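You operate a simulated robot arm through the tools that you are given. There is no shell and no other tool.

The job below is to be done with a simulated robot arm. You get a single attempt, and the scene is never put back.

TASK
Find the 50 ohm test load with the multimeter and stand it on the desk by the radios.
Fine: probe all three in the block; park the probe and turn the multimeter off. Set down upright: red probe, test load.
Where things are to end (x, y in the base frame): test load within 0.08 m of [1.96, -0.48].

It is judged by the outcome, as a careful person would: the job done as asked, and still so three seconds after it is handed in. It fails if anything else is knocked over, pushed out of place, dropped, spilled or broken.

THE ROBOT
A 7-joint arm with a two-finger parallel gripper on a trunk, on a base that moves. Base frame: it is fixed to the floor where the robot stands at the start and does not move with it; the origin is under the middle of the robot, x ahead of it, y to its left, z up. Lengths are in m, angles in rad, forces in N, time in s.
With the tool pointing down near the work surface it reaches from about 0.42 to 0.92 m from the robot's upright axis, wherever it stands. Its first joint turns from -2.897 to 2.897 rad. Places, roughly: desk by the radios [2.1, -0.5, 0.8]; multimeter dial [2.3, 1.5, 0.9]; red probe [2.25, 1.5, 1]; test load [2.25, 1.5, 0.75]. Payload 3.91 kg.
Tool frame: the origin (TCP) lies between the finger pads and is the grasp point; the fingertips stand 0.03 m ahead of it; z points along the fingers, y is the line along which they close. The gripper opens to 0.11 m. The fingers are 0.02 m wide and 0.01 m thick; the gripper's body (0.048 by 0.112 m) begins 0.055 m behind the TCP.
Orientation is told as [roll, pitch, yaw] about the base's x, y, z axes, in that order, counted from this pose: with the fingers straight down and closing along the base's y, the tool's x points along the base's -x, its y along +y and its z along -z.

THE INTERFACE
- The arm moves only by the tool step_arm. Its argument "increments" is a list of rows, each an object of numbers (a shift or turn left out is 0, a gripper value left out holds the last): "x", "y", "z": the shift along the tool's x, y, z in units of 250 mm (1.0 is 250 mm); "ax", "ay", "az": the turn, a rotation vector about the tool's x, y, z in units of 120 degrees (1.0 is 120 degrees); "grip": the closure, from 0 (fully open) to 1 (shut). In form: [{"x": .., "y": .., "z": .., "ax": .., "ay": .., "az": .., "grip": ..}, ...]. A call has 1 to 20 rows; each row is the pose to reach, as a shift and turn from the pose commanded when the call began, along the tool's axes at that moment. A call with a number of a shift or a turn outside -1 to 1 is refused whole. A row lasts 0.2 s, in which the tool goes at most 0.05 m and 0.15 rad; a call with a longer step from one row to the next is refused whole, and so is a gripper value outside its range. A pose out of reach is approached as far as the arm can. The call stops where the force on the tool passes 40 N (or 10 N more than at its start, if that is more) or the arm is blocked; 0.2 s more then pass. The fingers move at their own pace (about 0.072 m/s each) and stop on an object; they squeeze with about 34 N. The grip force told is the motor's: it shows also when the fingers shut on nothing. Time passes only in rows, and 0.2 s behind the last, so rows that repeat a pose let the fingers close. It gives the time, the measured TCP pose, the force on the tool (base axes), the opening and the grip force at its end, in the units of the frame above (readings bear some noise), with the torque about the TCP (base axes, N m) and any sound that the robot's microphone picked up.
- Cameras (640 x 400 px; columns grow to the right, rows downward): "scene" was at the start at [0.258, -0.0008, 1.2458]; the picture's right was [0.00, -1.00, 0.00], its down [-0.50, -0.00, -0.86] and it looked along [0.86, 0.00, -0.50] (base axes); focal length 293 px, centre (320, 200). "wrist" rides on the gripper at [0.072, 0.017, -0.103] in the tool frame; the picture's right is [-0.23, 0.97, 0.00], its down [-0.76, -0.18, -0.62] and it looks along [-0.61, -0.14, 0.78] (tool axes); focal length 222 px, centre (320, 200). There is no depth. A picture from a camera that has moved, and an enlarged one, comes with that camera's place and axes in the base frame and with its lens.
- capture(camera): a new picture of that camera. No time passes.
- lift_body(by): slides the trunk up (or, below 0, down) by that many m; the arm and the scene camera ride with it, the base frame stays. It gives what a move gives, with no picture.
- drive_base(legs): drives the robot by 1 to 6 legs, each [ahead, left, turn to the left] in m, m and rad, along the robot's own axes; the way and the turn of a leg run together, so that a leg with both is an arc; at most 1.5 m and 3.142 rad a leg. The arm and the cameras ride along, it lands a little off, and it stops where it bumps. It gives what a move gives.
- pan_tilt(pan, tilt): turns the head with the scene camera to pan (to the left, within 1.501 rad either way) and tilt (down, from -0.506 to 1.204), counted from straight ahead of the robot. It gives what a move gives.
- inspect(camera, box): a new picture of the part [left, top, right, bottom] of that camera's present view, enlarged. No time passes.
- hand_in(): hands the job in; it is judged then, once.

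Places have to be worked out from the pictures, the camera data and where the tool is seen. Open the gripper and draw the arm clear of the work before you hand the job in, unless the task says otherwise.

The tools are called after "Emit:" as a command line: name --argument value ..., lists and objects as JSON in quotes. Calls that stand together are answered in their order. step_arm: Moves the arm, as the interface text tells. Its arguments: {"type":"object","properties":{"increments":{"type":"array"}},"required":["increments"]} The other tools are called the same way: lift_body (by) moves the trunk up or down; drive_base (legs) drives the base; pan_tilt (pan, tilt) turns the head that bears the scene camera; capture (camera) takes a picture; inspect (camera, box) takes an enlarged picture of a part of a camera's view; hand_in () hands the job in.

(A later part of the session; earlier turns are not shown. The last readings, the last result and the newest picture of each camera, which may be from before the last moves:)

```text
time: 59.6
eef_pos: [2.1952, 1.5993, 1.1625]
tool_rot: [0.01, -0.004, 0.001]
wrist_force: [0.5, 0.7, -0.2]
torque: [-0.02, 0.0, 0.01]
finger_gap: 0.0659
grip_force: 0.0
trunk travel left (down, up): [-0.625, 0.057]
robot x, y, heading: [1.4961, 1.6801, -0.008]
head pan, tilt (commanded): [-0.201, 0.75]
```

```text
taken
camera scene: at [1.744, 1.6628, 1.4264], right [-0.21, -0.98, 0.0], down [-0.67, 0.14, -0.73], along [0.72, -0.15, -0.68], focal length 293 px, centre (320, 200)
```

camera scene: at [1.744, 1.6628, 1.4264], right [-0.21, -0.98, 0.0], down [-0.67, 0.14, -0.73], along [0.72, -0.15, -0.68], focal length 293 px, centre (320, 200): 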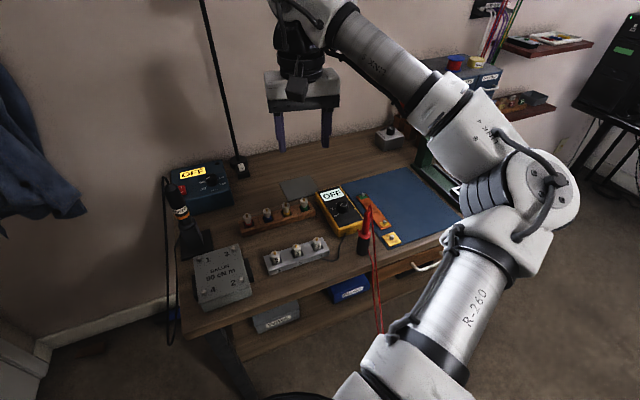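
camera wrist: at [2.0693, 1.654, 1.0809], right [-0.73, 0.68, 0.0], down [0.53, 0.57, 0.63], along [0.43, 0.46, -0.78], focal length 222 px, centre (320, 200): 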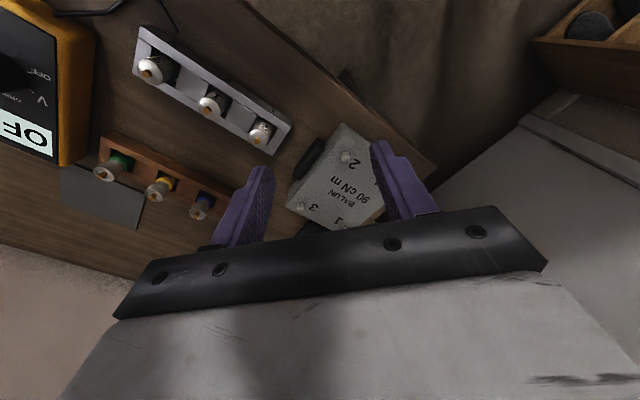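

All tracks well with yaw 0 and the bench view is clear. I go on to above the dial, descending to z≈1.06.

Emit:
step_arm --increments '[{"x": -0.12, "y": -0.12, "z": 0.05}, {"x": -0.24, "y": -0.24, "z": 0.1}, {"x": -0.36, "y": -0.36, "z": 0.2}, {"x": -0.468, "y": -0.47, "z": 0.3}, {"x": -0.468, "y": -0.47, "z": 0.4}, {"x": -0.468, "y": -0.47, "z": 0.4}]'

Emit:
capture --camera "wrist"

Emit:
capture --camera "scene"

```text
time: 61.0
eef_pos: [2.3133, 1.4784, 1.0609]
tool_rot: [0.008, -0.006, 0.001]
wrist_force: [-0.3, 0.4, -0.6]
torque: [-0.02, -0.03, 0.02]
finger_gap: 0.066
grip_force: 0.0
trunk travel left (down, up): [-0.625, 0.057]
robot x, y, heading: [1.4951, 1.6804, -0.005]
head pan, tilt (commanded): [-0.201, 0.75]
```

```text
taken
camera wrist: at [2.2402, 1.4952, 1.1652], right [0.23, 0.97, 0.01], down [0.76, -0.18, 0.63], along [0.61, -0.13, -0.78], focal length 222 px, centre (320, 200)
```

wrist: 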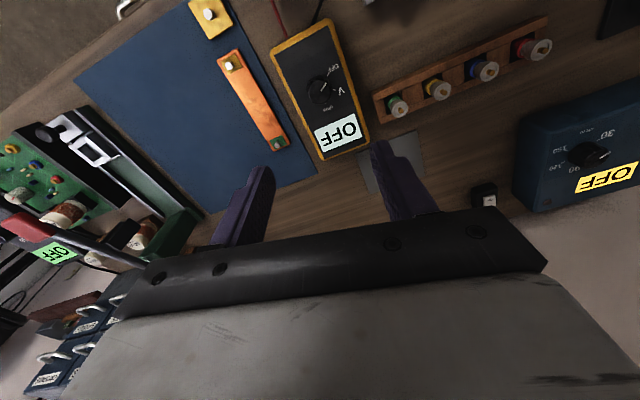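

```text
taken
camera scene: at [1.744, 1.6629, 1.4264], right [-0.2, -0.98, 0.0], down [-0.67, 0.14, -0.73], along [0.72, -0.15, -0.68], focal length 293 px, centre (320, 200)
```

scene: 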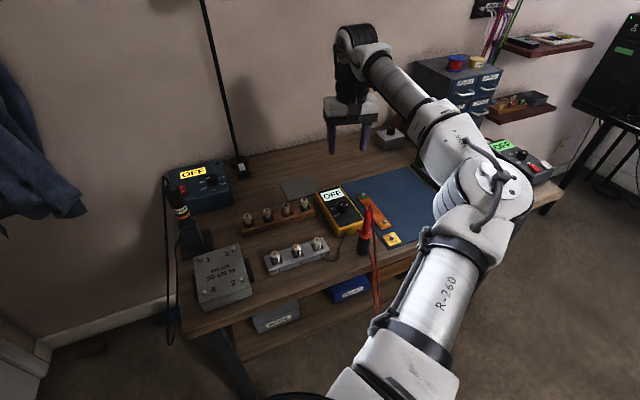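

The tool is above the dial. I zoom the wrist view to check the dial's position relative to the tool.

Emit:
inspect --camera "wrist" --box '[260, 10, 388, 170]'

Emit:
inspect --camera "scene" --box '[296, 100, 406, 260]'

```text
2.50 times, centred on (324, 90) of wrist
camera zoom: at [2.2402, 1.4952, 1.1652], right [0.23, 0.97, 0.01], down [0.76, -0.18, 0.63], along [0.61, -0.13, -0.78], focal length 555 px, centre (310, 475)
```

zoom: 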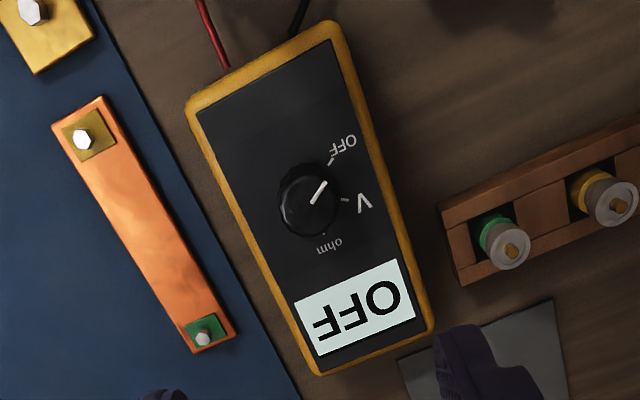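

```text
2.50 times, centred on (351, 180) of scene
camera zoom: at [1.744, 1.6629, 1.4264], right [-0.2, -0.98, 0.0], down [-0.67, 0.14, -0.73], along [0.72, -0.15, -0.68], focal length 732 px, centre (242, 250)
```

zoom: 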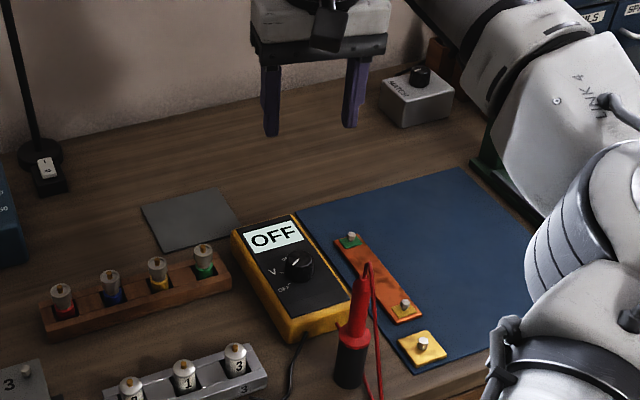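

The wrist view puts the dial at about [2.307, 1.481, top 0.866]. I descend to z≈0.94 directly over it, levelling the tool, then recheck.

Emit:
step_arm --increments '[{"x": 0.025, "y": 0.01, "z": 0.12, "ax": 0.0038, "ay": 0.0029}, {"x": 0.025, "y": 0.01, "z": 0.24, "ax": 0.0038, "ay": 0.0029}, {"x": 0.025, "y": 0.01, "z": 0.36, "ax": 0.0038, "ay": 0.0029}, {"x": 0.025, "y": 0.01, "z": 0.48, "ax": 0.0038, "ay": 0.0029}, {"x": 0.025, "y": 0.01, "z": 0.48, "ax": 0.0038, "ay": 0.0029}]'

Emit:
capture --camera "wrist"

Emit:
inspect --camera "scene" --box '[296, 100, 406, 260]'

```text
time: 62.2
eef_pos: [2.3068, 1.4839, 0.9409]
tool_rot: [0.0, 0.002, -0.001]
wrist_force: [-0.1, 0.6, 0.9]
torque: [0.01, 0.02, -0.03]
finger_gap: 0.066
grip_force: 0.0
trunk travel left (down, up): [-0.625, 0.057]
robot x, y, heading: [1.4961, 1.6844, -0.005]
head pan, tilt (commanded): [-0.201, 0.75]
```

```text
taken
camera wrist: at [2.2333, 1.5018, 1.0456], right [0.23, 0.97, 0.0], down [0.76, -0.18, 0.62], along [0.61, -0.14, -0.78], focal length 222 px, centre (320, 200)
```

wrist: 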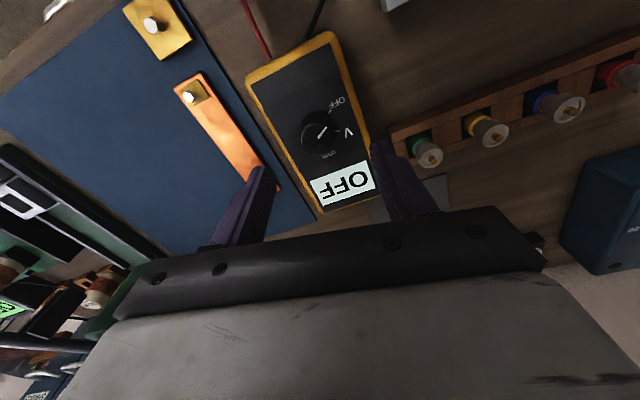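

```text
2.50 times, centred on (351, 180) of scene
camera zoom: at [1.7439, 1.6629, 1.4264], right [-0.2, -0.98, 0.0], down [-0.67, 0.14, -0.73], along [0.72, -0.15, -0.68], focal length 732 px, centre (242, 250)
```

zoom: 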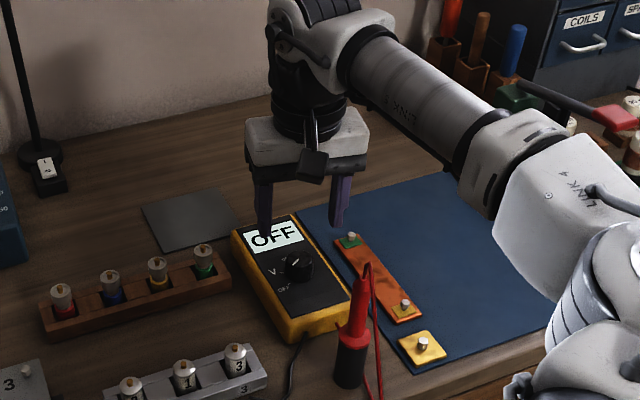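

I zoom the wrist view to refine the alignment before descending.

Emit:
inspect --camera "wrist" --box '[272, 95, 368, 175]'

```text
5.00 times, centred on (320, 135) of wrist
camera zoom: at [2.2333, 1.5018, 1.0456], right [0.23, 0.97, 0.0], down [0.76, -0.18, 0.62], along [0.61, -0.14, -0.78], focal length 1111 px, centre (320, 525)
```

zoom: 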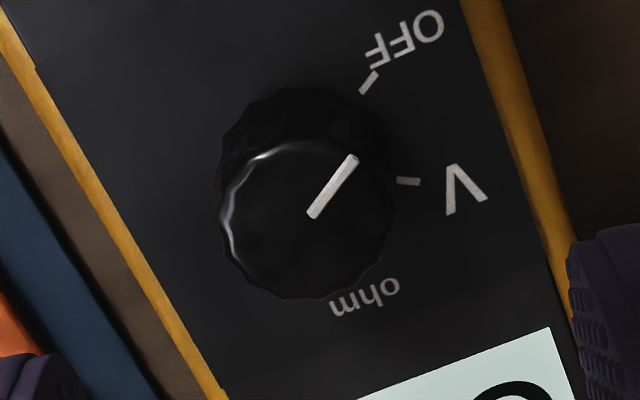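

Aligned within ~3 mm. I correct that and test yaw to +0.6 rad at this height, watching that position holds.

Emit:
step_arm --increments '[{"x": -0.006, "y": -0.0096, "az": -0.07}, {"x": -0.006, "y": -0.0096, "az": -0.14}, {"x": -0.006, "y": -0.0096, "az": -0.21}, {"x": -0.006, "y": -0.0096, "az": -0.28}, {"x": -0.006, "y": -0.0096, "az": -0.28}]'

```text
time: 63.4
eef_pos: [2.3076, 1.4815, 0.9405]
tool_rot: [-0.002, 0.002, 0.196]
wrist_force: [1.1, 0.7, -0.6]
torque: [0.01, 0.0, -0.06]
finger_gap: 0.066
grip_force: 0.0
out of reach, approached as far as the arm can: row 2, 3, 4, 5
trunk travel left (down, up): [-0.625, 0.057]
robot x, y, heading: [1.4966, 1.6803, -0.005]
head pan, tilt (commanded): [-0.201, 0.75]
```

Yaw can only go to about +0.2 here (joint limit), but negative (clockwise) yaw has plenty of range—just what is needed. I back off slightly from the limit and descend to z≈0.878, fingers straddling the knob.

Emit:
step_arm --increments '[{"az": 0.03}, {"az": 0.03, "z": 0.08}, {"az": 0.03, "z": 0.16}, {"az": 0.03, "z": 0.22}, {"az": 0.03, "z": 0.25}, {"az": 0.03, "z": 0.25}]'

Emit:
capture --camera "wrist"

Emit:
inspect --camera "scene" --box '[310, 140, 400, 230]'

```text
time: 64.8
eef_pos: [2.3097, 1.4783, 0.8787]
tool_rot: [0.001, 0.002, 0.135]
wrist_force: [-0.5, -0.3, 0.2]
torque: [0.01, -0.02, 0.01]
finger_gap: 0.066
grip_force: 0.0
trunk travel left (down, up): [-0.625, 0.057]
robot x, y, heading: [1.4983, 1.679, 0.0]
head pan, tilt (commanded): [-0.201, 0.75]
```

```text
taken
camera wrist: at [2.2345, 1.4869, 0.9832], right [0.1, 1.0, 0.0], down [0.78, -0.07, 0.62], along [0.62, -0.06, -0.78], focal length 222 px, centre (320, 200)
```

wrist: 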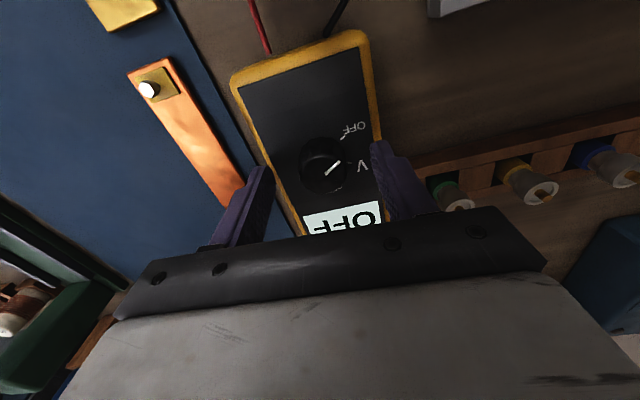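

```text
4.44 times, centred on (355, 185) of scene
camera zoom: at [1.744, 1.6628, 1.4264], right [-0.2, -0.98, 0.0], down [-0.67, 0.14, -0.73], along [0.72, -0.15, -0.68], focal length 1302 px, centre (164, 267)
```

zoom: 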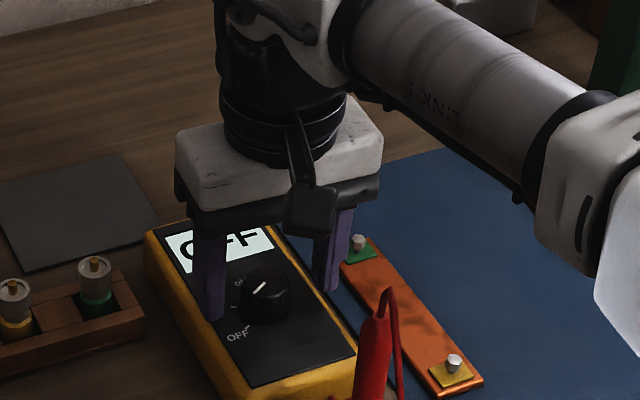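

I zoom the wrist view to check that the knob is centred between the fingers.

Emit:
inspect --camera "wrist" --box '[230, 100, 422, 220]'

```text
3.33 times, centred on (326, 160) of wrist
camera zoom: at [2.2345, 1.4869, 0.9832], right [0.1, 1.0, 0.0], down [0.78, -0.07, 0.62], along [0.62, -0.06, -0.78], focal length 740 px, centre (300, 333)
```

zoom: 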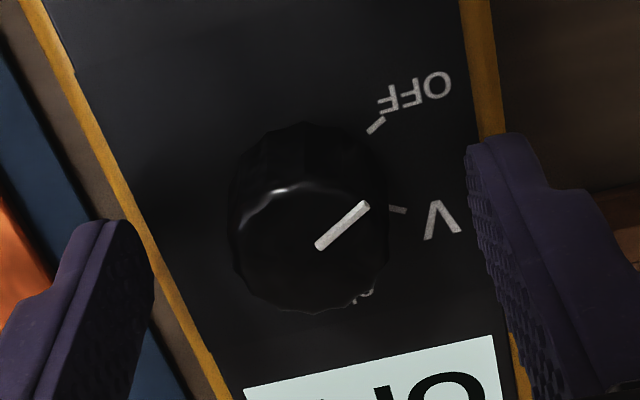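

The knob is centred to ~2 mm. I nudge 1.5 mm and close the fingers on it.

Emit:
step_arm --increments '[{"y": 0.006}, {"y": 0.006, "grip": 0.6}, {"y": 0.006, "grip": 0.7}, {"y": 0.006, "grip": 0.85}, {"y": 0.006, "grip": 1.0}, {"y": 0.006, "grip": 1.0}]'

Emit:
inspect --camera "scene" --box '[310, 140, 400, 230]'

```text
time: 66.2
eef_pos: [2.3081, 1.4808, 0.8795]
tool_rot: [-0.001, 0.002, 0.134]
wrist_force: [-0.1, 2.1, 0.4]
torque: [0.03, -0.04, 0.0]
finger_gap: 0.031
grip_force: 44.8
trunk travel left (down, up): [-0.625, 0.057]
robot x, y, heading: [1.4959, 1.6827, -0.004]
head pan, tilt (commanded): [-0.201, 0.75]
```

```text
4.44 times, centred on (355, 185) of scene
camera zoom: at [1.744, 1.6629, 1.4264], right [-0.2, -0.98, 0.0], down [-0.67, 0.14, -0.73], along [0.72, -0.15, -0.68], focal length 1302 px, centre (164, 267)
```

zoom: 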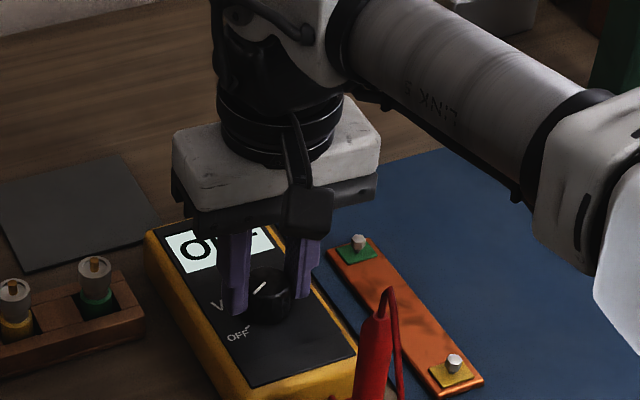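

Gripped the knob (gap 31 mm). I turn clockwise about 60° first and look at the display.

Emit:
step_arm --increments '[{"az": 0.06}, {"az": 0.12}, {"az": 0.18}, {"az": 0.24}, {"az": 0.3}, {"az": 0.36}, {"az": 0.42}, {"az": 0.48}, {"az": 0.52}]'

Emit:
inspect --camera "scene" --box '[310, 140, 400, 230]'

Emit:
capture --camera "wrist"

```text
time: 68.2
eef_pos: [2.3073, 1.4806, 0.88]
tool_rot: [-0.002, 0.002, -0.958]
wrist_force: [-0.1, -8.4, -2.7]
torque: [-0.11, -0.04, 0.02]
finger_gap: 0.0308
grip_force: 44.7
trunk travel left (down, up): [-0.625, 0.057]
robot x, y, heading: [1.498, 1.6819, -0.007]
head pan, tilt (commanded): [-0.201, 0.75]
```

```text
4.44 times, centred on (355, 185) of scene
camera zoom: at [1.7441, 1.662, 1.4263], right [-0.21, -0.98, 0.0], down [-0.67, 0.14, -0.73], along [0.72, -0.15, -0.68], focal length 1302 px, centre (164, 267)
```

zoom: 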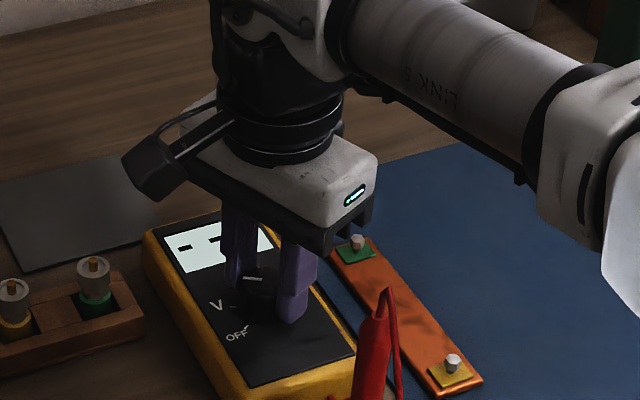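

```text
taken
camera wrist: at [2.2803, 1.5501, 0.9833], right [0.93, 0.37, 0.0], down [0.29, -0.73, 0.62], along [0.23, -0.58, -0.78], focal length 222 px, centre (320, 200)
```

wrist: 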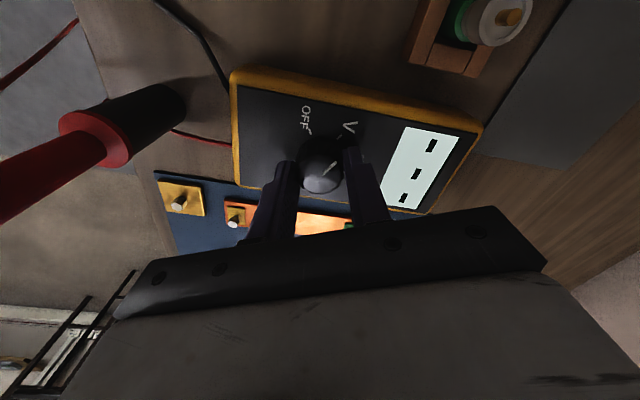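

The display now shows "---" with the mark at V. There's ~8 N of side force, so I open the fingers a little to relieve it, then check the knob centring before the second 60°.

Emit:
step_arm --increments '[{"grip": 0.55}, {"grip": 0.5}, {"grip": 0.5}]'

Emit:
inspect --camera "wrist" --box '[230, 100, 422, 220]'

Emit:
inspect --camera "scene" --box '[310, 140, 400, 230]'

```text
time: 69.0
eef_pos: [2.3085, 1.4825, 0.8796]
tool_rot: [-0.002, 0.001, -0.954]
wrist_force: [-0.3, 0.1, 0.4]
torque: [0.02, 0.05, 0.0]
finger_gap: 0.0549
grip_force: 0.1
trunk travel left (down, up): [-0.625, 0.057]
robot x, y, heading: [1.4932, 1.6781, -0.005]
head pan, tilt (commanded): [-0.201, 0.75]
```

```text
3.33 times, centred on (326, 160) of wrist
camera zoom: at [2.2802, 1.5514, 0.9837], right [0.93, 0.38, 0.0], down [0.3, -0.72, 0.62], along [0.23, -0.58, -0.78], focal length 740 px, centre (300, 333)
```

zoom: 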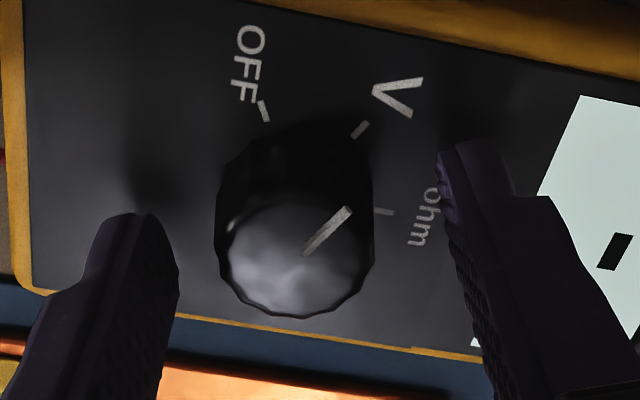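

```text
4.44 times, centred on (355, 185) of scene
camera zoom: at [1.744, 1.6628, 1.4264], right [-0.2, -0.98, 0.0], down [-0.67, 0.14, -0.73], along [0.72, -0.15, -0.68], focal length 1302 px, centre (164, 267)
```

zoom: 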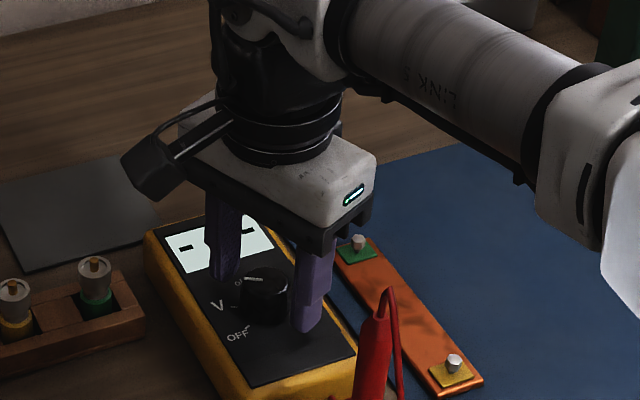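

The mark now points at V and the knob is centred. I regrip and turn a further ~62° clockwise to ohm.

Emit:
step_arm --increments '[{"grip": 0.7}, {"grip": 0.85}, {"grip": 1.0}, {"grip": 1.0}, {"az": 0.06}, {"az": 0.12}, {"az": 0.18}, {"az": 0.24}, {"az": 0.3}, {"az": 0.36}, {"az": 0.42}, {"az": 0.48}, {"az": 0.51}, {"az": 0.51}]'

Emit:
inspect --camera "scene" --box '[310, 140, 400, 230]'

Emit:
capture --camera "wrist"

```text
time: 72.0
eef_pos: [2.3077, 1.4821, 0.8789]
tool_rot: [-0.002, -0.003, -2.026]
wrist_force: [-14.8, -0.1, -1.8]
torque: [0.28, 0.2, 0.31]
finger_gap: 0.0304
grip_force: 44.9
trunk travel left (down, up): [-0.625, 0.057]
robot x, y, heading: [1.4945, 1.6793, -0.006]
head pan, tilt (commanded): [-0.201, 0.75]
```

```text
4.44 times, centred on (355, 185) of scene
camera zoom: at [1.7431, 1.6628, 1.4266], right [-0.2, -0.98, 0.0], down [-0.67, 0.14, -0.73], along [0.72, -0.15, -0.68], focal length 1302 px, centre (164, 267)
```

zoom: 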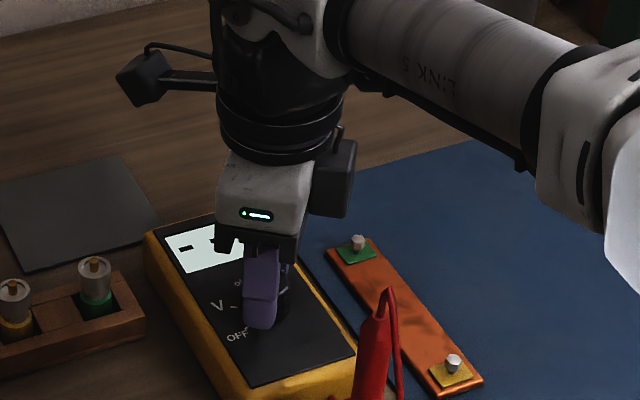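

```text
taken
camera wrist: at [2.3547, 1.5395, 0.9834], right [0.78, -0.63, 0.0], down [-0.49, -0.61, 0.62], along [-0.4, -0.48, -0.78], focal length 222 px, centre (320, 200)
```

wrist: 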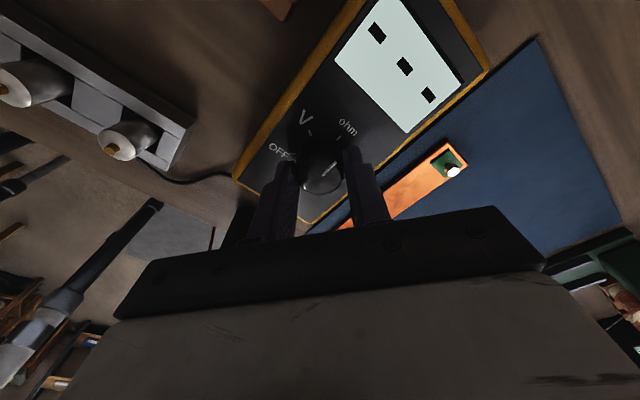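

A 15 N side load has built up, maybe at the end stop. I open the fingers and check the mark.

Emit:
step_arm --increments '[{"grip": 0.6}, {"grip": 0.45}, {"grip": 0.45}]'

Emit:
inspect --camera "wrist" --box '[230, 60, 422, 220]'

Emit:
inspect --camera "scene" --box '[310, 140, 400, 230]'

```text
time: 72.8
eef_pos: [2.3085, 1.4811, 0.8803]
tool_rot: [-0.002, -0.002, -2.022]
wrist_force: [-1.0, -0.4, -0.3]
torque: [-0.02, 0.03, 0.01]
finger_gap: 0.0604
grip_force: 0.1
trunk travel left (down, up): [-0.625, 0.057]
robot x, y, heading: [1.4953, 1.6828, -0.007]
head pan, tilt (commanded): [-0.201, 0.75]
```

```text
2.50 times, centred on (326, 140) of wrist
camera zoom: at [2.3555, 1.5394, 0.9834], right [0.78, -0.63, 0.0], down [-0.49, -0.61, 0.62], along [-0.39, -0.48, -0.78], focal length 555 px, centre (305, 350)
```

zoom: 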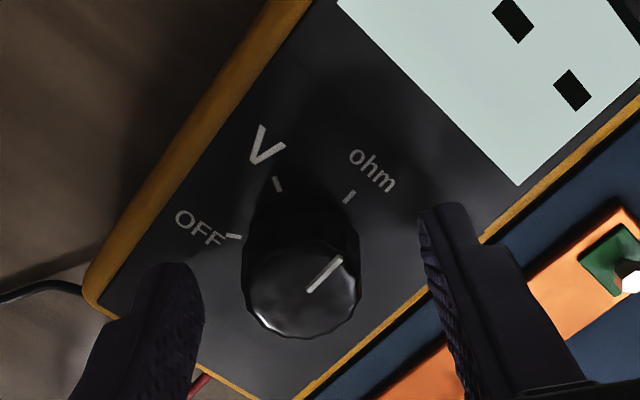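

```text
4.44 times, centred on (355, 185) of scene
camera zoom: at [1.7439, 1.6628, 1.4264], right [-0.2, -0.98, 0.0], down [-0.67, 0.14, -0.73], along [0.72, -0.15, -0.68], focal length 1302 px, centre (164, 267)
```

zoom: 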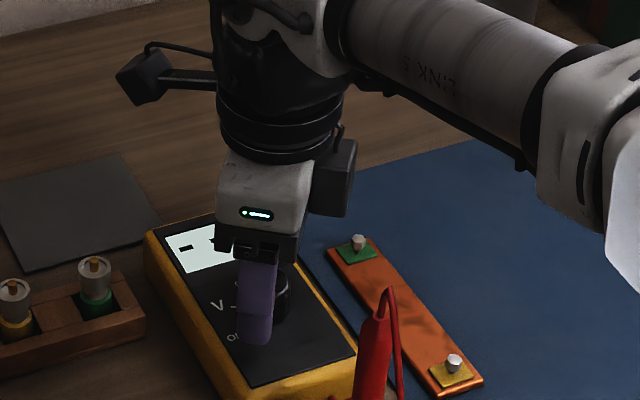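

The mark appears to be at ohm. I lift the gripper straight up to see the dial unobstructed.

Emit:
step_arm --increments '[{"z": -0.12}, {"z": -0.28}, {"z": -0.44}, {"z": -0.6}, {"z": -0.6}]'

Emit:
inspect --camera "scene" --box '[310, 140, 400, 230]'

Emit:
capture --camera "wrist"

```text
time: 74.0
eef_pos: [2.3109, 1.4809, 1.0307]
tool_rot: [-0.002, -0.003, -2.021]
wrist_force: [0.1, 0.7, -0.1]
torque: [0.0, -0.01, 0.01]
finger_gap: 0.0606
grip_force: 0.1
trunk travel left (down, up): [-0.625, 0.057]
robot x, y, heading: [1.497, 1.6815, -0.003]
head pan, tilt (commanded): [-0.201, 0.75]
```

```text
4.44 times, centred on (355, 185) of scene
camera zoom: at [1.7442, 1.6627, 1.4263], right [-0.2, -0.98, 0.0], down [-0.67, 0.14, -0.73], along [0.72, -0.15, -0.68], focal length 1302 px, centre (164, 267)
```

zoom: 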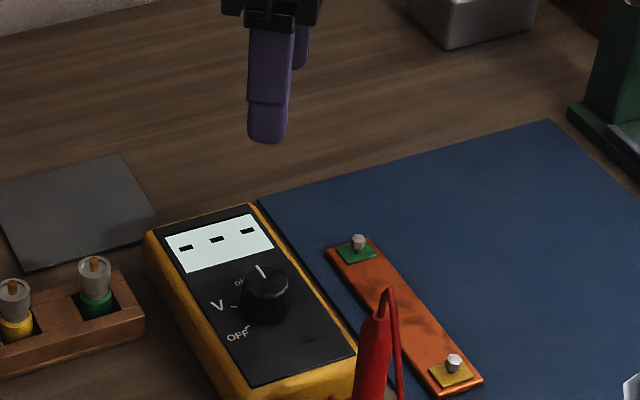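

```text
taken
camera wrist: at [2.3581, 1.5392, 1.1354], right [0.78, -0.63, 0.0], down [-0.49, -0.61, 0.62], along [-0.4, -0.48, -0.78], focal length 222 px, centre (320, 200)
```

wrist: 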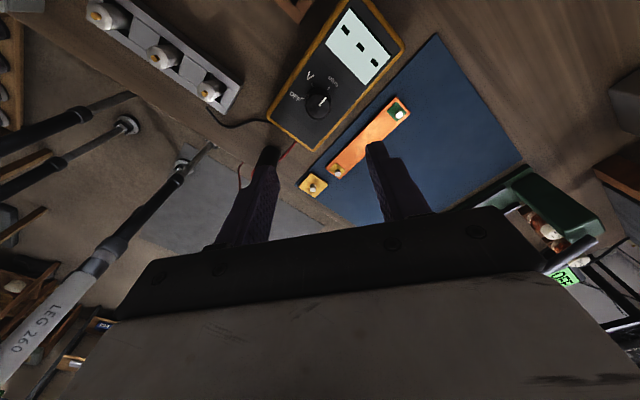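

Emit:
inspect --camera "wrist" --box '[270, 50, 370, 130]'

Emit:
inspect --camera "scene" --box '[328, 180, 358, 215]'

```text
5.00 times, centred on (320, 90) of wrist
camera zoom: at [2.3581, 1.5392, 1.1354], right [0.78, -0.63, 0.0], down [-0.49, -0.61, 0.62], along [-0.4, -0.48, -0.78], focal length 1111 px, centre (320, 750)
```

zoom: 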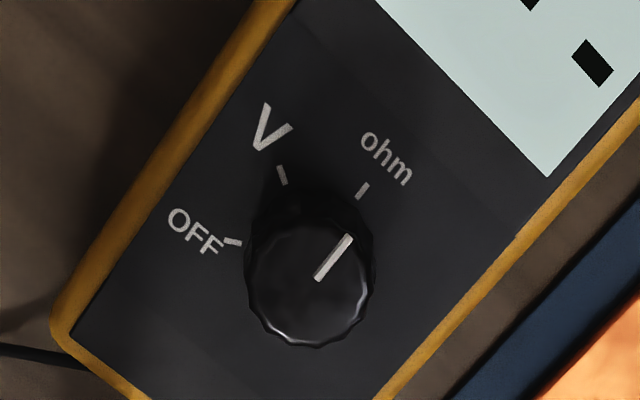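

```text
11.43 times, centred on (343, 198) of scene
camera zoom: at [1.7442, 1.6627, 1.4263], right [-0.2, -0.98, 0.0], down [-0.67, 0.14, -0.73], along [0.72, -0.15, -0.68], focal length 3348 px, centre (57, 229)
```

zoom: 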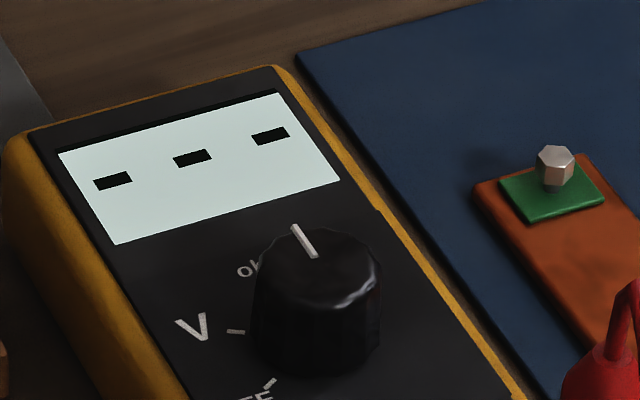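

The dial mark is within ~6° of ohm, and the meter hasn't moved. Next, the probe: I move above it at z≈1.04 and turn to yaw≈−1.5 so the fingers close along x and the cable can leave freely to the right.

Emit:
step_arm --increments '[{"x": -0.06, "y": -0.08, "z": -0.04, "az": -0.06}, {"x": -0.12, "y": -0.16, "z": -0.04, "az": -0.12}, {"x": -0.18, "y": -0.24, "z": -0.04, "az": -0.18}, {"x": -0.24, "y": -0.33, "z": -0.04, "az": -0.24}, {"x": -0.307, "y": -0.415, "z": -0.04, "az": -0.249}, {"x": -0.307, "y": -0.415, "z": -0.04, "az": -0.249}]'

Emit:
capture --camera "wrist"

Emit:
capture --camera "scene"

```text
time: 75.4
eef_pos: [2.1824, 1.458, 1.0392]
tool_rot: [-0.002, -0.001, -1.502]
wrist_force: [-0.2, 0.3, 0.0]
torque: [0.02, 0.01, 0.01]
finger_gap: 0.0602
grip_force: 0.0
trunk travel left (down, up): [-0.625, 0.057]
robot x, y, heading: [1.4983, 1.6795, -0.001]
head pan, tilt (commanded): [-0.201, 0.75]
```

```text
taken
camera wrist: at [2.1936, 1.5317, 1.1431], right [0.99, -0.16, 0.0], down [-0.12, -0.77, 0.62], along [-0.1, -0.62, -0.78], focal length 222 px, centre (320, 200)
```

wrist: 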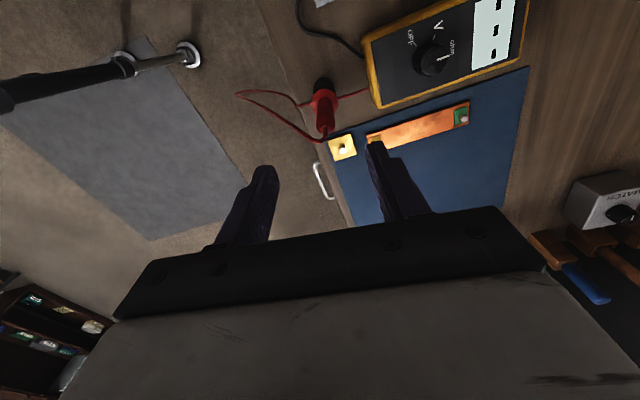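

```text
taken
camera scene: at [1.7443, 1.6629, 1.4263], right [-0.2, -0.98, 0.0], down [-0.67, 0.14, -0.73], along [0.72, -0.15, -0.68], focal length 293 px, centre (320, 200)
```

scene: 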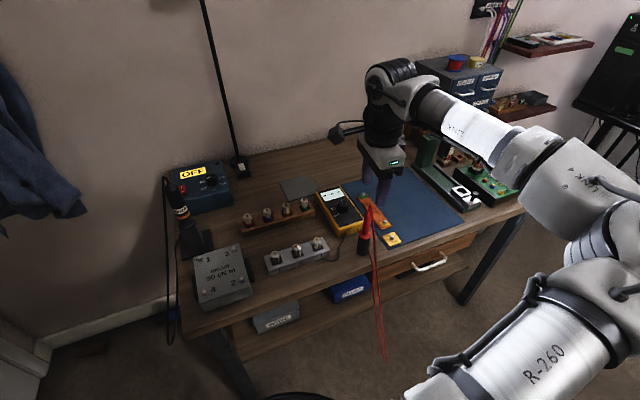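

I zoom the wrist view to check alignment with the probe handle.

Emit:
inspect --camera "wrist" --box '[280, 60, 376, 150]'

Emit:
inspect --camera "scene" --box '[330, 120, 420, 270]'

```text
4.44 times, centred on (328, 105) of wrist
camera zoom: at [2.1936, 1.5317, 1.1431], right [0.99, -0.16, 0.0], down [-0.12, -0.77, 0.62], along [-0.1, -0.62, -0.78], focal length 987 px, centre (284, 622)
```

zoom: 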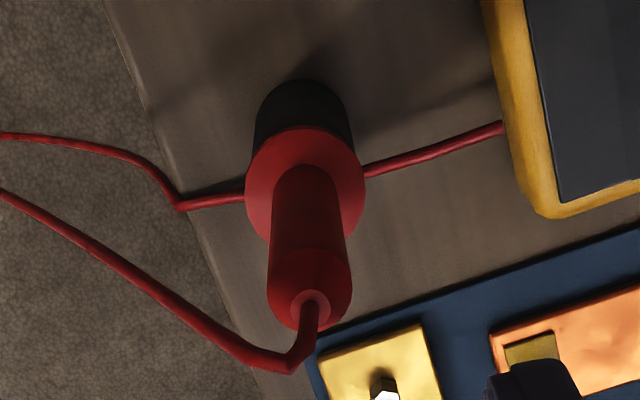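

```text
2.67 times, centred on (375, 195) of scene
camera zoom: at [1.7443, 1.6629, 1.4263], right [-0.2, -0.98, 0.0], down [-0.67, 0.14, -0.73], along [0.72, -0.15, -0.68], focal length 781 px, centre (173, 213)
```

zoom: 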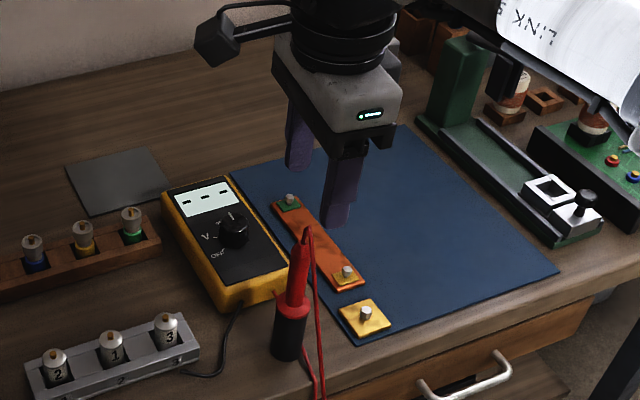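

The cable leaves the probe toward −x, so fingers closing along y (yaw≈0) will be clear of it. I turn back to yaw 0 above the probe, at about [2.186, 1.457].

Emit:
step_arm --increments '[{"x": -0.007, "y": 0.014, "az": -0.07}, {"x": -0.007, "y": 0.014, "az": -0.14}, {"x": -0.007, "y": 0.014, "az": -0.21}, {"x": -0.007, "y": 0.014, "az": -0.28}, {"x": -0.007, "y": 0.014, "az": -0.35}, {"x": -0.007, "y": 0.014, "az": -0.42}, {"x": -0.007, "y": 0.014, "az": -0.49}, {"x": -0.007, "y": 0.014, "az": -0.56}, {"x": -0.007, "y": 0.014, "az": -0.63}, {"x": -0.007, "y": 0.014, "az": -0.7}, {"x": -0.007, "y": 0.014, "az": -0.717}, {"x": -0.007, "y": 0.014, "az": -0.717}]'

Emit:
capture --camera "wrist"

Emit:
inspect --camera "wrist" --box '[272, 70, 368, 160]'

```text
time: 78.0
eef_pos: [2.1856, 1.456, 1.04]
tool_rot: [0.0, 0.002, 0.002]
wrist_force: [-0.3, -0.6, -0.3]
torque: [-0.01, 0.02, 0.0]
finger_gap: 0.0604
grip_force: 0.1
trunk travel left (down, up): [-0.625, 0.057]
robot x, y, heading: [1.4941, 1.6817, -0.007]
head pan, tilt (commanded): [-0.201, 0.75]
```

```text
taken
camera wrist: at [2.1125, 1.4737, 1.1439], right [0.23, 0.97, 0.0], down [0.76, -0.18, 0.62], along [0.61, -0.14, -0.78], focal length 222 px, centre (320, 200)
```

wrist: 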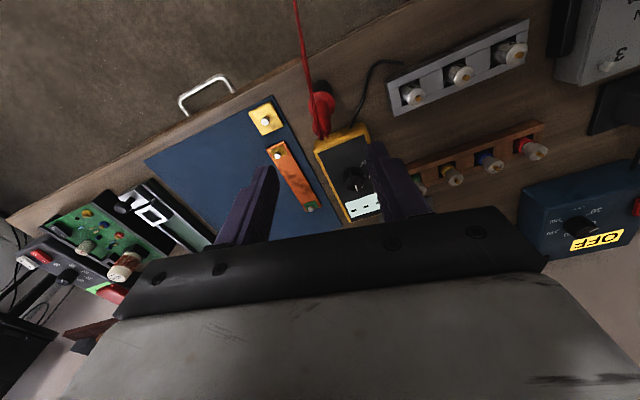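

```text
4.44 times, centred on (320, 115) of wrist
camera zoom: at [2.1125, 1.4737, 1.1439], right [0.23, 0.97, 0.0], down [0.76, -0.18, 0.62], along [0.61, -0.14, -0.78], focal length 987 px, centre (320, 578)
```

zoom: 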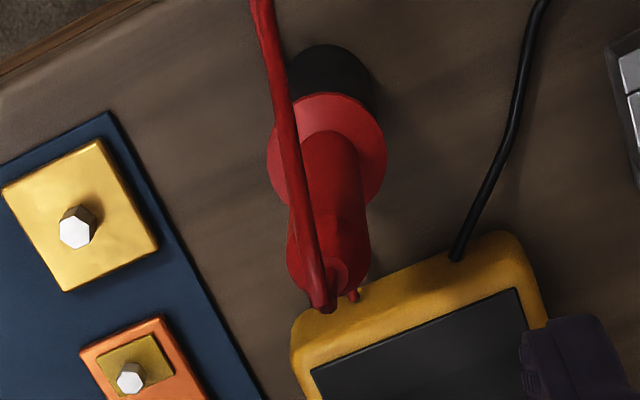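

Aligned within ~2 mm. I descend to TCP z≈0.923 so the fingers straddle the red handle above its collar, with the palm just above the cable's bend.

Emit:
step_arm --increments '[{"y": 0.006, "z": 0.1}, {"y": 0.006, "z": 0.2}, {"y": 0.006, "z": 0.3}, {"y": 0.006, "z": 0.38}, {"y": 0.006, "z": 0.43}, {"y": 0.006, "z": 0.468}, {"y": 0.006, "z": 0.468}]'

Emit:
inspect --camera "wrist" --box '[230, 80, 422, 220]'

Emit:
inspect --camera "scene" --box '[320, 130, 420, 270]'

```text
time: 79.6
eef_pos: [2.185, 1.4562, 0.9215]
tool_rot: [0.001, 0.002, 0.0]
wrist_force: [0.0, 0.2, -0.2]
torque: [0.01, -0.01, 0.0]
finger_gap: 0.0603
grip_force: 0.1
trunk travel left (down, up): [-0.625, 0.057]
robot x, y, heading: [1.4934, 1.677, -0.008]
head pan, tilt (commanded): [-0.201, 0.75]
```

```text
2.86 times, centred on (326, 150) of wrist
camera zoom: at [2.112, 1.4744, 1.0262], right [0.23, 0.97, 0.0], down [0.76, -0.18, 0.62], along [0.61, -0.14, -0.78], focal length 635 px, centre (303, 343)
```

zoom: 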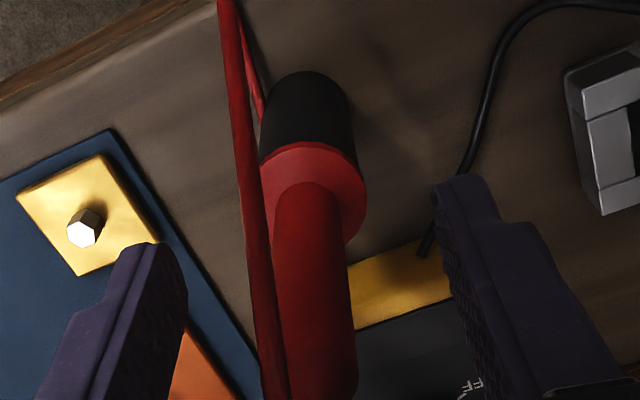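

```text
2.86 times, centred on (370, 200) of scene
camera zoom: at [1.744, 1.6628, 1.4264], right [-0.2, -0.98, 0.0], down [-0.67, 0.14, -0.73], along [0.72, -0.15, -0.68], focal length 837 px, centre (177, 200)
```

zoom: 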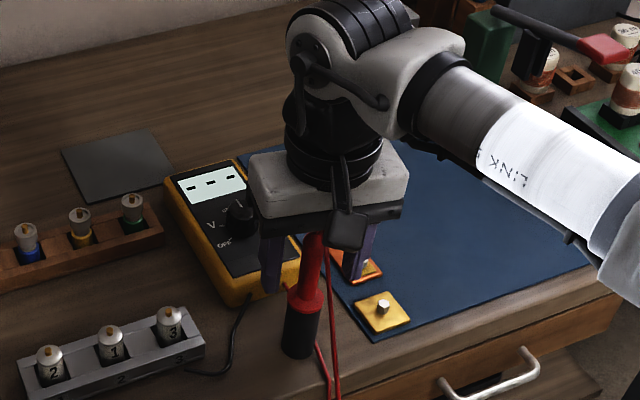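

Handle is centred between the fingers. I close the gripper on it.

Emit:
step_arm --increments '[{"grip": 0.6}, {"grip": 0.75}, {"grip": 0.9}, {"grip": 1.0}, {"grip": 1.0}, {"grip": 1.0}]'

Emit:
inspect --camera "wrist" --box '[230, 80, 422, 220]'

```text
time: 81.0
eef_pos: [2.1855, 1.457, 0.9213]
tool_rot: [0.001, 0.002, -0.001]
wrist_force: [0.0, -0.1, 0.1]
torque: [0.0, 0.01, -0.02]
finger_gap: 0.0165
grip_force: 34.5
trunk travel left (down, up): [-0.625, 0.057]
robot x, y, heading: [1.4941, 1.6765, -0.005]
head pan, tilt (commanded): [-0.201, 0.75]
```

```text
2.86 times, centred on (326, 150) of wrist
camera zoom: at [2.112, 1.4744, 1.0265], right [0.23, 0.97, 0.0], down [0.76, -0.18, 0.62], along [0.61, -0.14, -0.78], focal length 635 px, centre (303, 343)
```

zoom: 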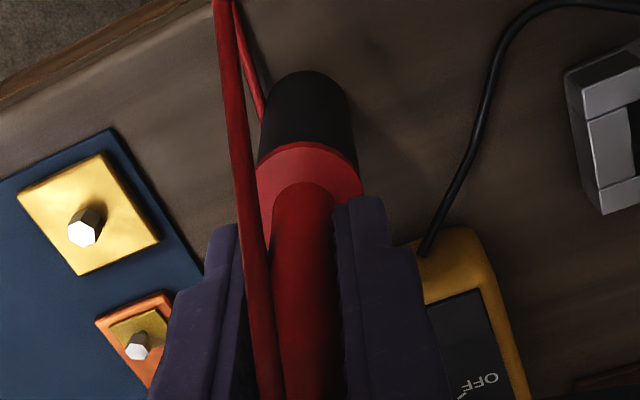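

Gripped (16.5 mm, 34 N). I lift slowly straight up out of the holder.

Emit:
step_arm --increments '[{"z": -0.04}, {"z": -0.08}, {"z": -0.12}, {"z": -0.18}, {"z": -0.24}, {"z": -0.3}, {"z": -0.36}, {"z": -0.4}, {"z": -0.4}]'

Emit:
inspect --camera "scene" --box '[300, 110, 420, 270]'

Emit:
capture --camera "wrist"

```text
time: 83.0
eef_pos: [2.185, 1.4588, 1.0243]
tool_rot: [-0.001, 0.001, 0.0]
wrist_force: [-0.2, 1.1, 0.1]
torque: [0.01, 0.0, 0.02]
finger_gap: 0.0165
grip_force: 34.9
trunk travel left (down, up): [-0.625, 0.057]
robot x, y, heading: [1.4966, 1.6843, -0.001]
head pan, tilt (commanded): [-0.201, 0.75]
```

```text
2.50 times, centred on (360, 190) of scene
camera zoom: at [1.7441, 1.6628, 1.4264], right [-0.2, -0.98, 0.0], down [-0.67, 0.14, -0.73], along [0.72, -0.15, -0.68], focal length 732 px, centre (220, 225)
```

zoom: 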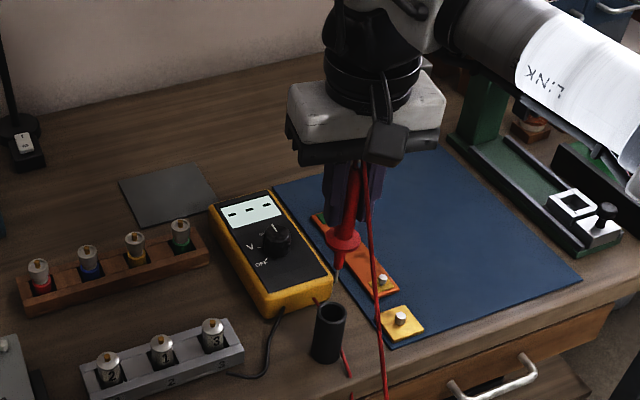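

```text
taken
camera wrist: at [2.1124, 1.476, 1.1269], right [0.23, 0.97, 0.0], down [0.76, -0.18, 0.62], along [0.61, -0.14, -0.78], focal length 222 px, centre (320, 200)
```

wrist: 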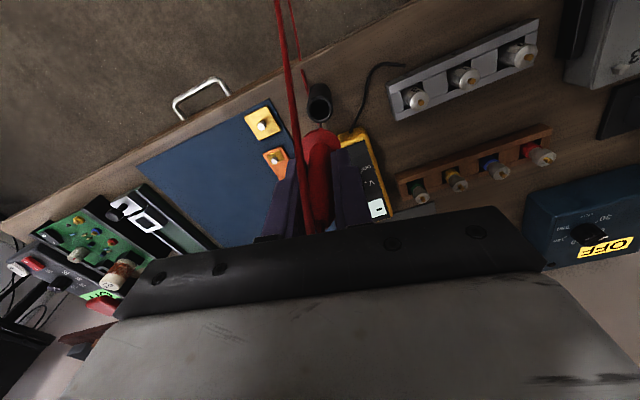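

The probe is out of the holder. I zoom in to find the tip.

Emit:
inspect --camera "scene" --box '[335, 190, 385, 250]'

Emit:
inspect --camera "wrist" --box '[280, 70, 360, 170]'

```text
6.67 times, centred on (360, 220) of scene
camera zoom: at [1.7441, 1.6628, 1.4264], right [-0.2, -0.98, 0.0], down [-0.67, 0.14, -0.73], along [0.72, -0.15, -0.68], focal length 1953 px, centre (53, 67)
```

zoom: 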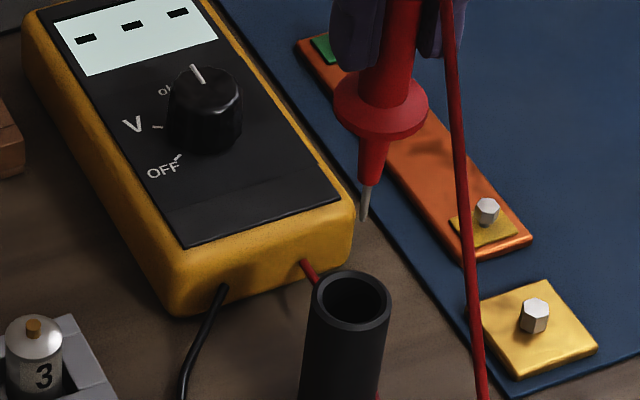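

```text
4.00 times, centred on (320, 120) of wrist
camera zoom: at [2.1124, 1.476, 1.1269], right [0.23, 0.97, 0.0], down [0.76, -0.18, 0.62], along [0.61, -0.14, -0.78], focal length 888 px, centre (320, 520)
```

zoom: 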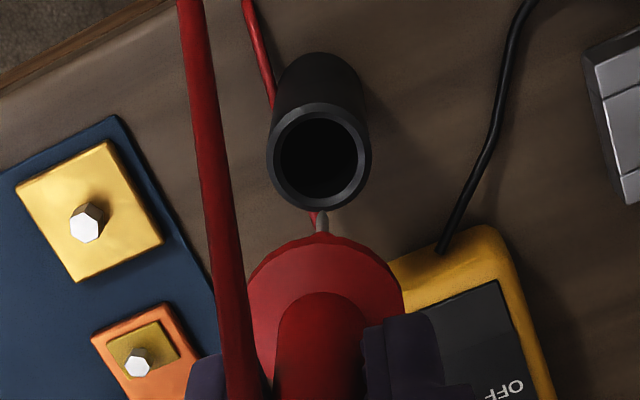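

Tip sits ~0.114 m below the TCP (z≈0.910 now). I move over slot 3's pin at about [2.2105, 1.575], staying high, then check alignment.

Emit:
step_arm --increments '[{"x": -0.025, "y": 0.116}, {"x": -0.05, "y": 0.232}, {"x": -0.075, "y": 0.348}, {"x": -0.102, "y": 0.465}, {"x": -0.102, "y": 0.465, "z": 0.08}, {"x": -0.102, "y": 0.465, "z": 0.14}, {"x": -0.102, "y": 0.465, "z": 0.14}]'

Emit:
capture --camera "scene"

Emit:
inspect --camera "wrist" --box '[270, 70, 370, 190]'

```text
time: 84.6
eef_pos: [2.2114, 1.5744, 0.9873]
tool_rot: [0.002, 0.003, 0.0]
wrist_force: [0.2, -0.1, -0.4]
torque: [0.0, -0.01, -0.02]
finger_gap: 0.0166
grip_force: 33.8
trunk travel left (down, up): [-0.625, 0.057]
robot x, y, heading: [1.495, 1.6792, -0.004]
head pan, tilt (commanded): [-0.201, 0.75]
```

```text
taken
camera scene: at [1.744, 1.6628, 1.4264], right [-0.2, -0.98, 0.0], down [-0.67, 0.14, -0.73], along [0.72, -0.15, -0.68], focal length 293 px, centre (320, 200)
```

scene: 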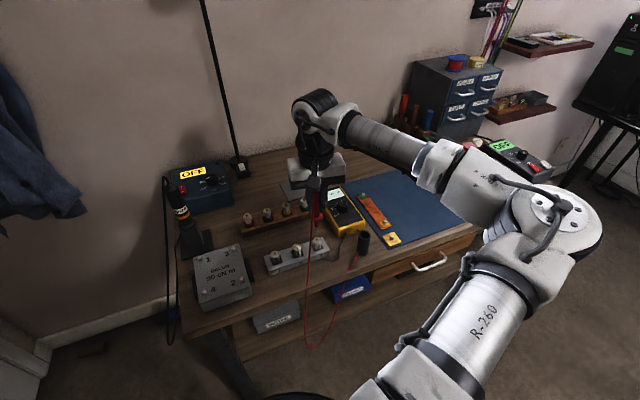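

```text
3.33 times, centred on (320, 130) of wrist
camera zoom: at [2.1383, 1.5918, 1.0917], right [0.23, 0.97, 0.0], down [0.76, -0.18, 0.62], along [0.61, -0.14, -0.78], focal length 740 px, centre (320, 433)
```

zoom: 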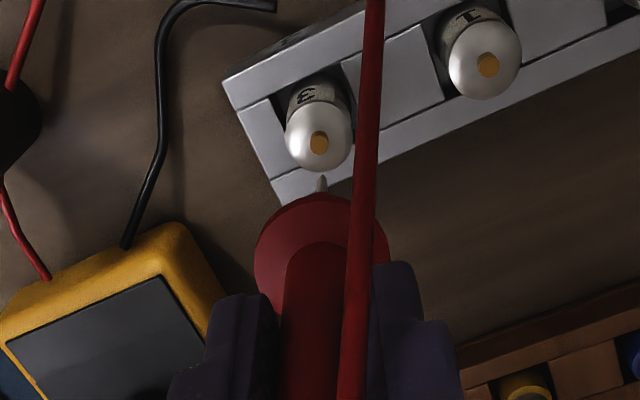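

Emit:
inspect --camera "scene" --box '[280, 190, 370, 270]'

Emit:
inspect --camera "scene" --box '[305, 215, 340, 260]'

```text
5.00 times, centred on (325, 230) of scene
camera zoom: at [1.744, 1.6628, 1.4264], right [-0.2, -0.98, 0.0], down [-0.67, 0.14, -0.73], along [0.72, -0.15, -0.68], focal length 1465 px, centre (295, 50)
```

zoom: 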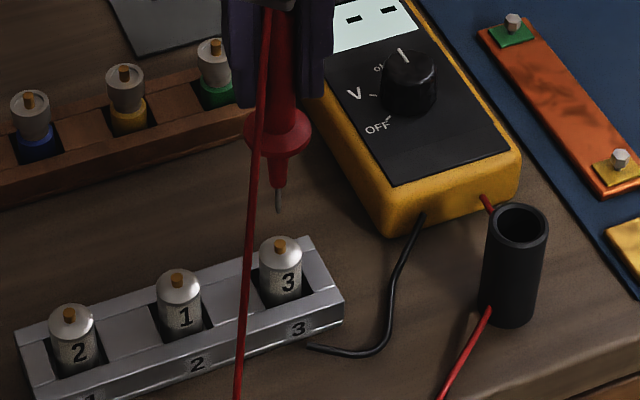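

```text
8.89 times, centred on (322, 238) of scene
camera zoom: at [1.744, 1.6628, 1.4264], right [-0.2, -0.98, 0.0], down [-0.67, 0.14, -0.73], along [0.72, -0.15, -0.68], focal length 2604 px, centre (298, -133)
```

zoom: 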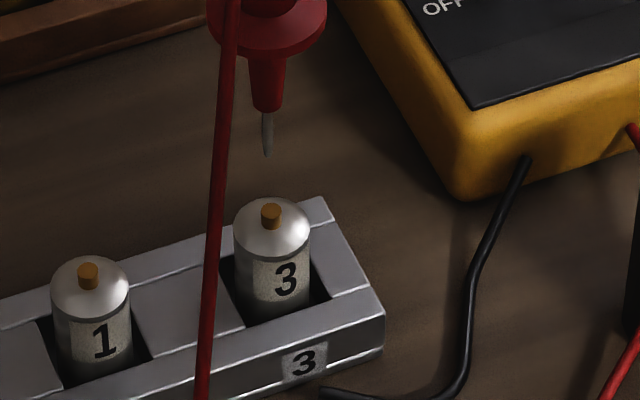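

Nicely aligned in y; the wrist view suggests the tip sits ~3 mm too far in +x. I shift −3 mm in x and lower to ~5 mm above the pin, then look again.

Emit:
step_arm --increments '[{"x": 0.012, "z": 0.02}, {"x": 0.012, "z": 0.04}, {"x": 0.012, "z": 0.055}, {"x": 0.012, "z": 0.055}]'

Emit:
inspect --camera "scene" --box '[305, 215, 340, 260]'

Emit:
inspect --camera "wrist" --box '[290, 80, 350, 160]'

```text
time: 85.6
eef_pos: [2.2078, 1.574, 0.9728]
tool_rot: [-0.001, 0.003, 0.0]
wrist_force: [-0.7, -0.1, -0.8]
torque: [-0.01, 0.02, 0.02]
finger_gap: 0.0165
grip_force: 33.8
trunk travel left (down, up): [-0.625, 0.057]
robot x, y, heading: [1.4925, 1.681, -0.006]
head pan, tilt (commanded): [-0.201, 0.75]
```

```text
8.89 times, centred on (322, 238) of scene
camera zoom: at [1.744, 1.6628, 1.4264], right [-0.2, -0.98, 0.0], down [-0.67, 0.14, -0.73], along [0.72, -0.15, -0.68], focal length 2604 px, centre (298, -133)
```

zoom: 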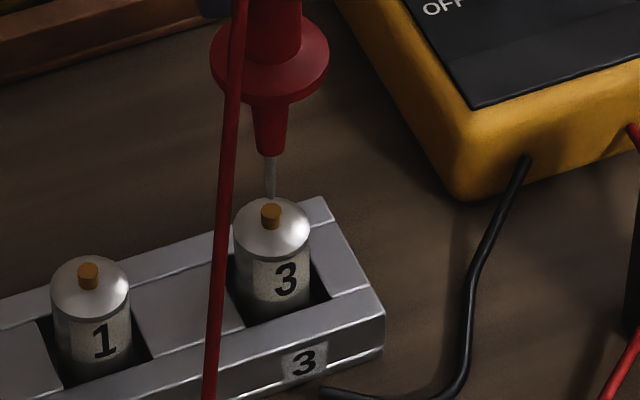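

```text
5.00 times, centred on (320, 120) of wrist
camera zoom: at [2.1352, 1.5917, 1.0776], right [0.23, 0.97, 0.0], down [0.76, -0.18, 0.62], along [0.6, -0.14, -0.78], focal length 1111 px, centre (320, 600)
```

zoom: 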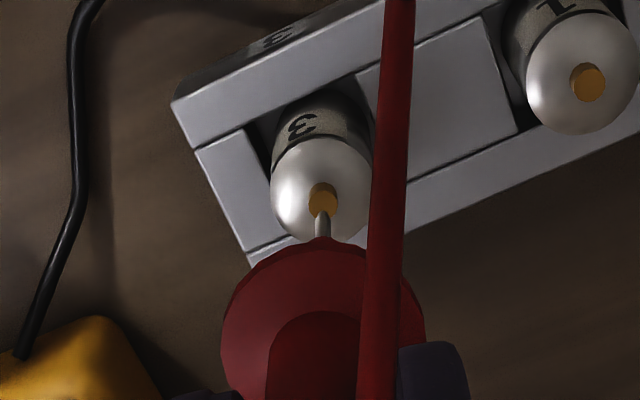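

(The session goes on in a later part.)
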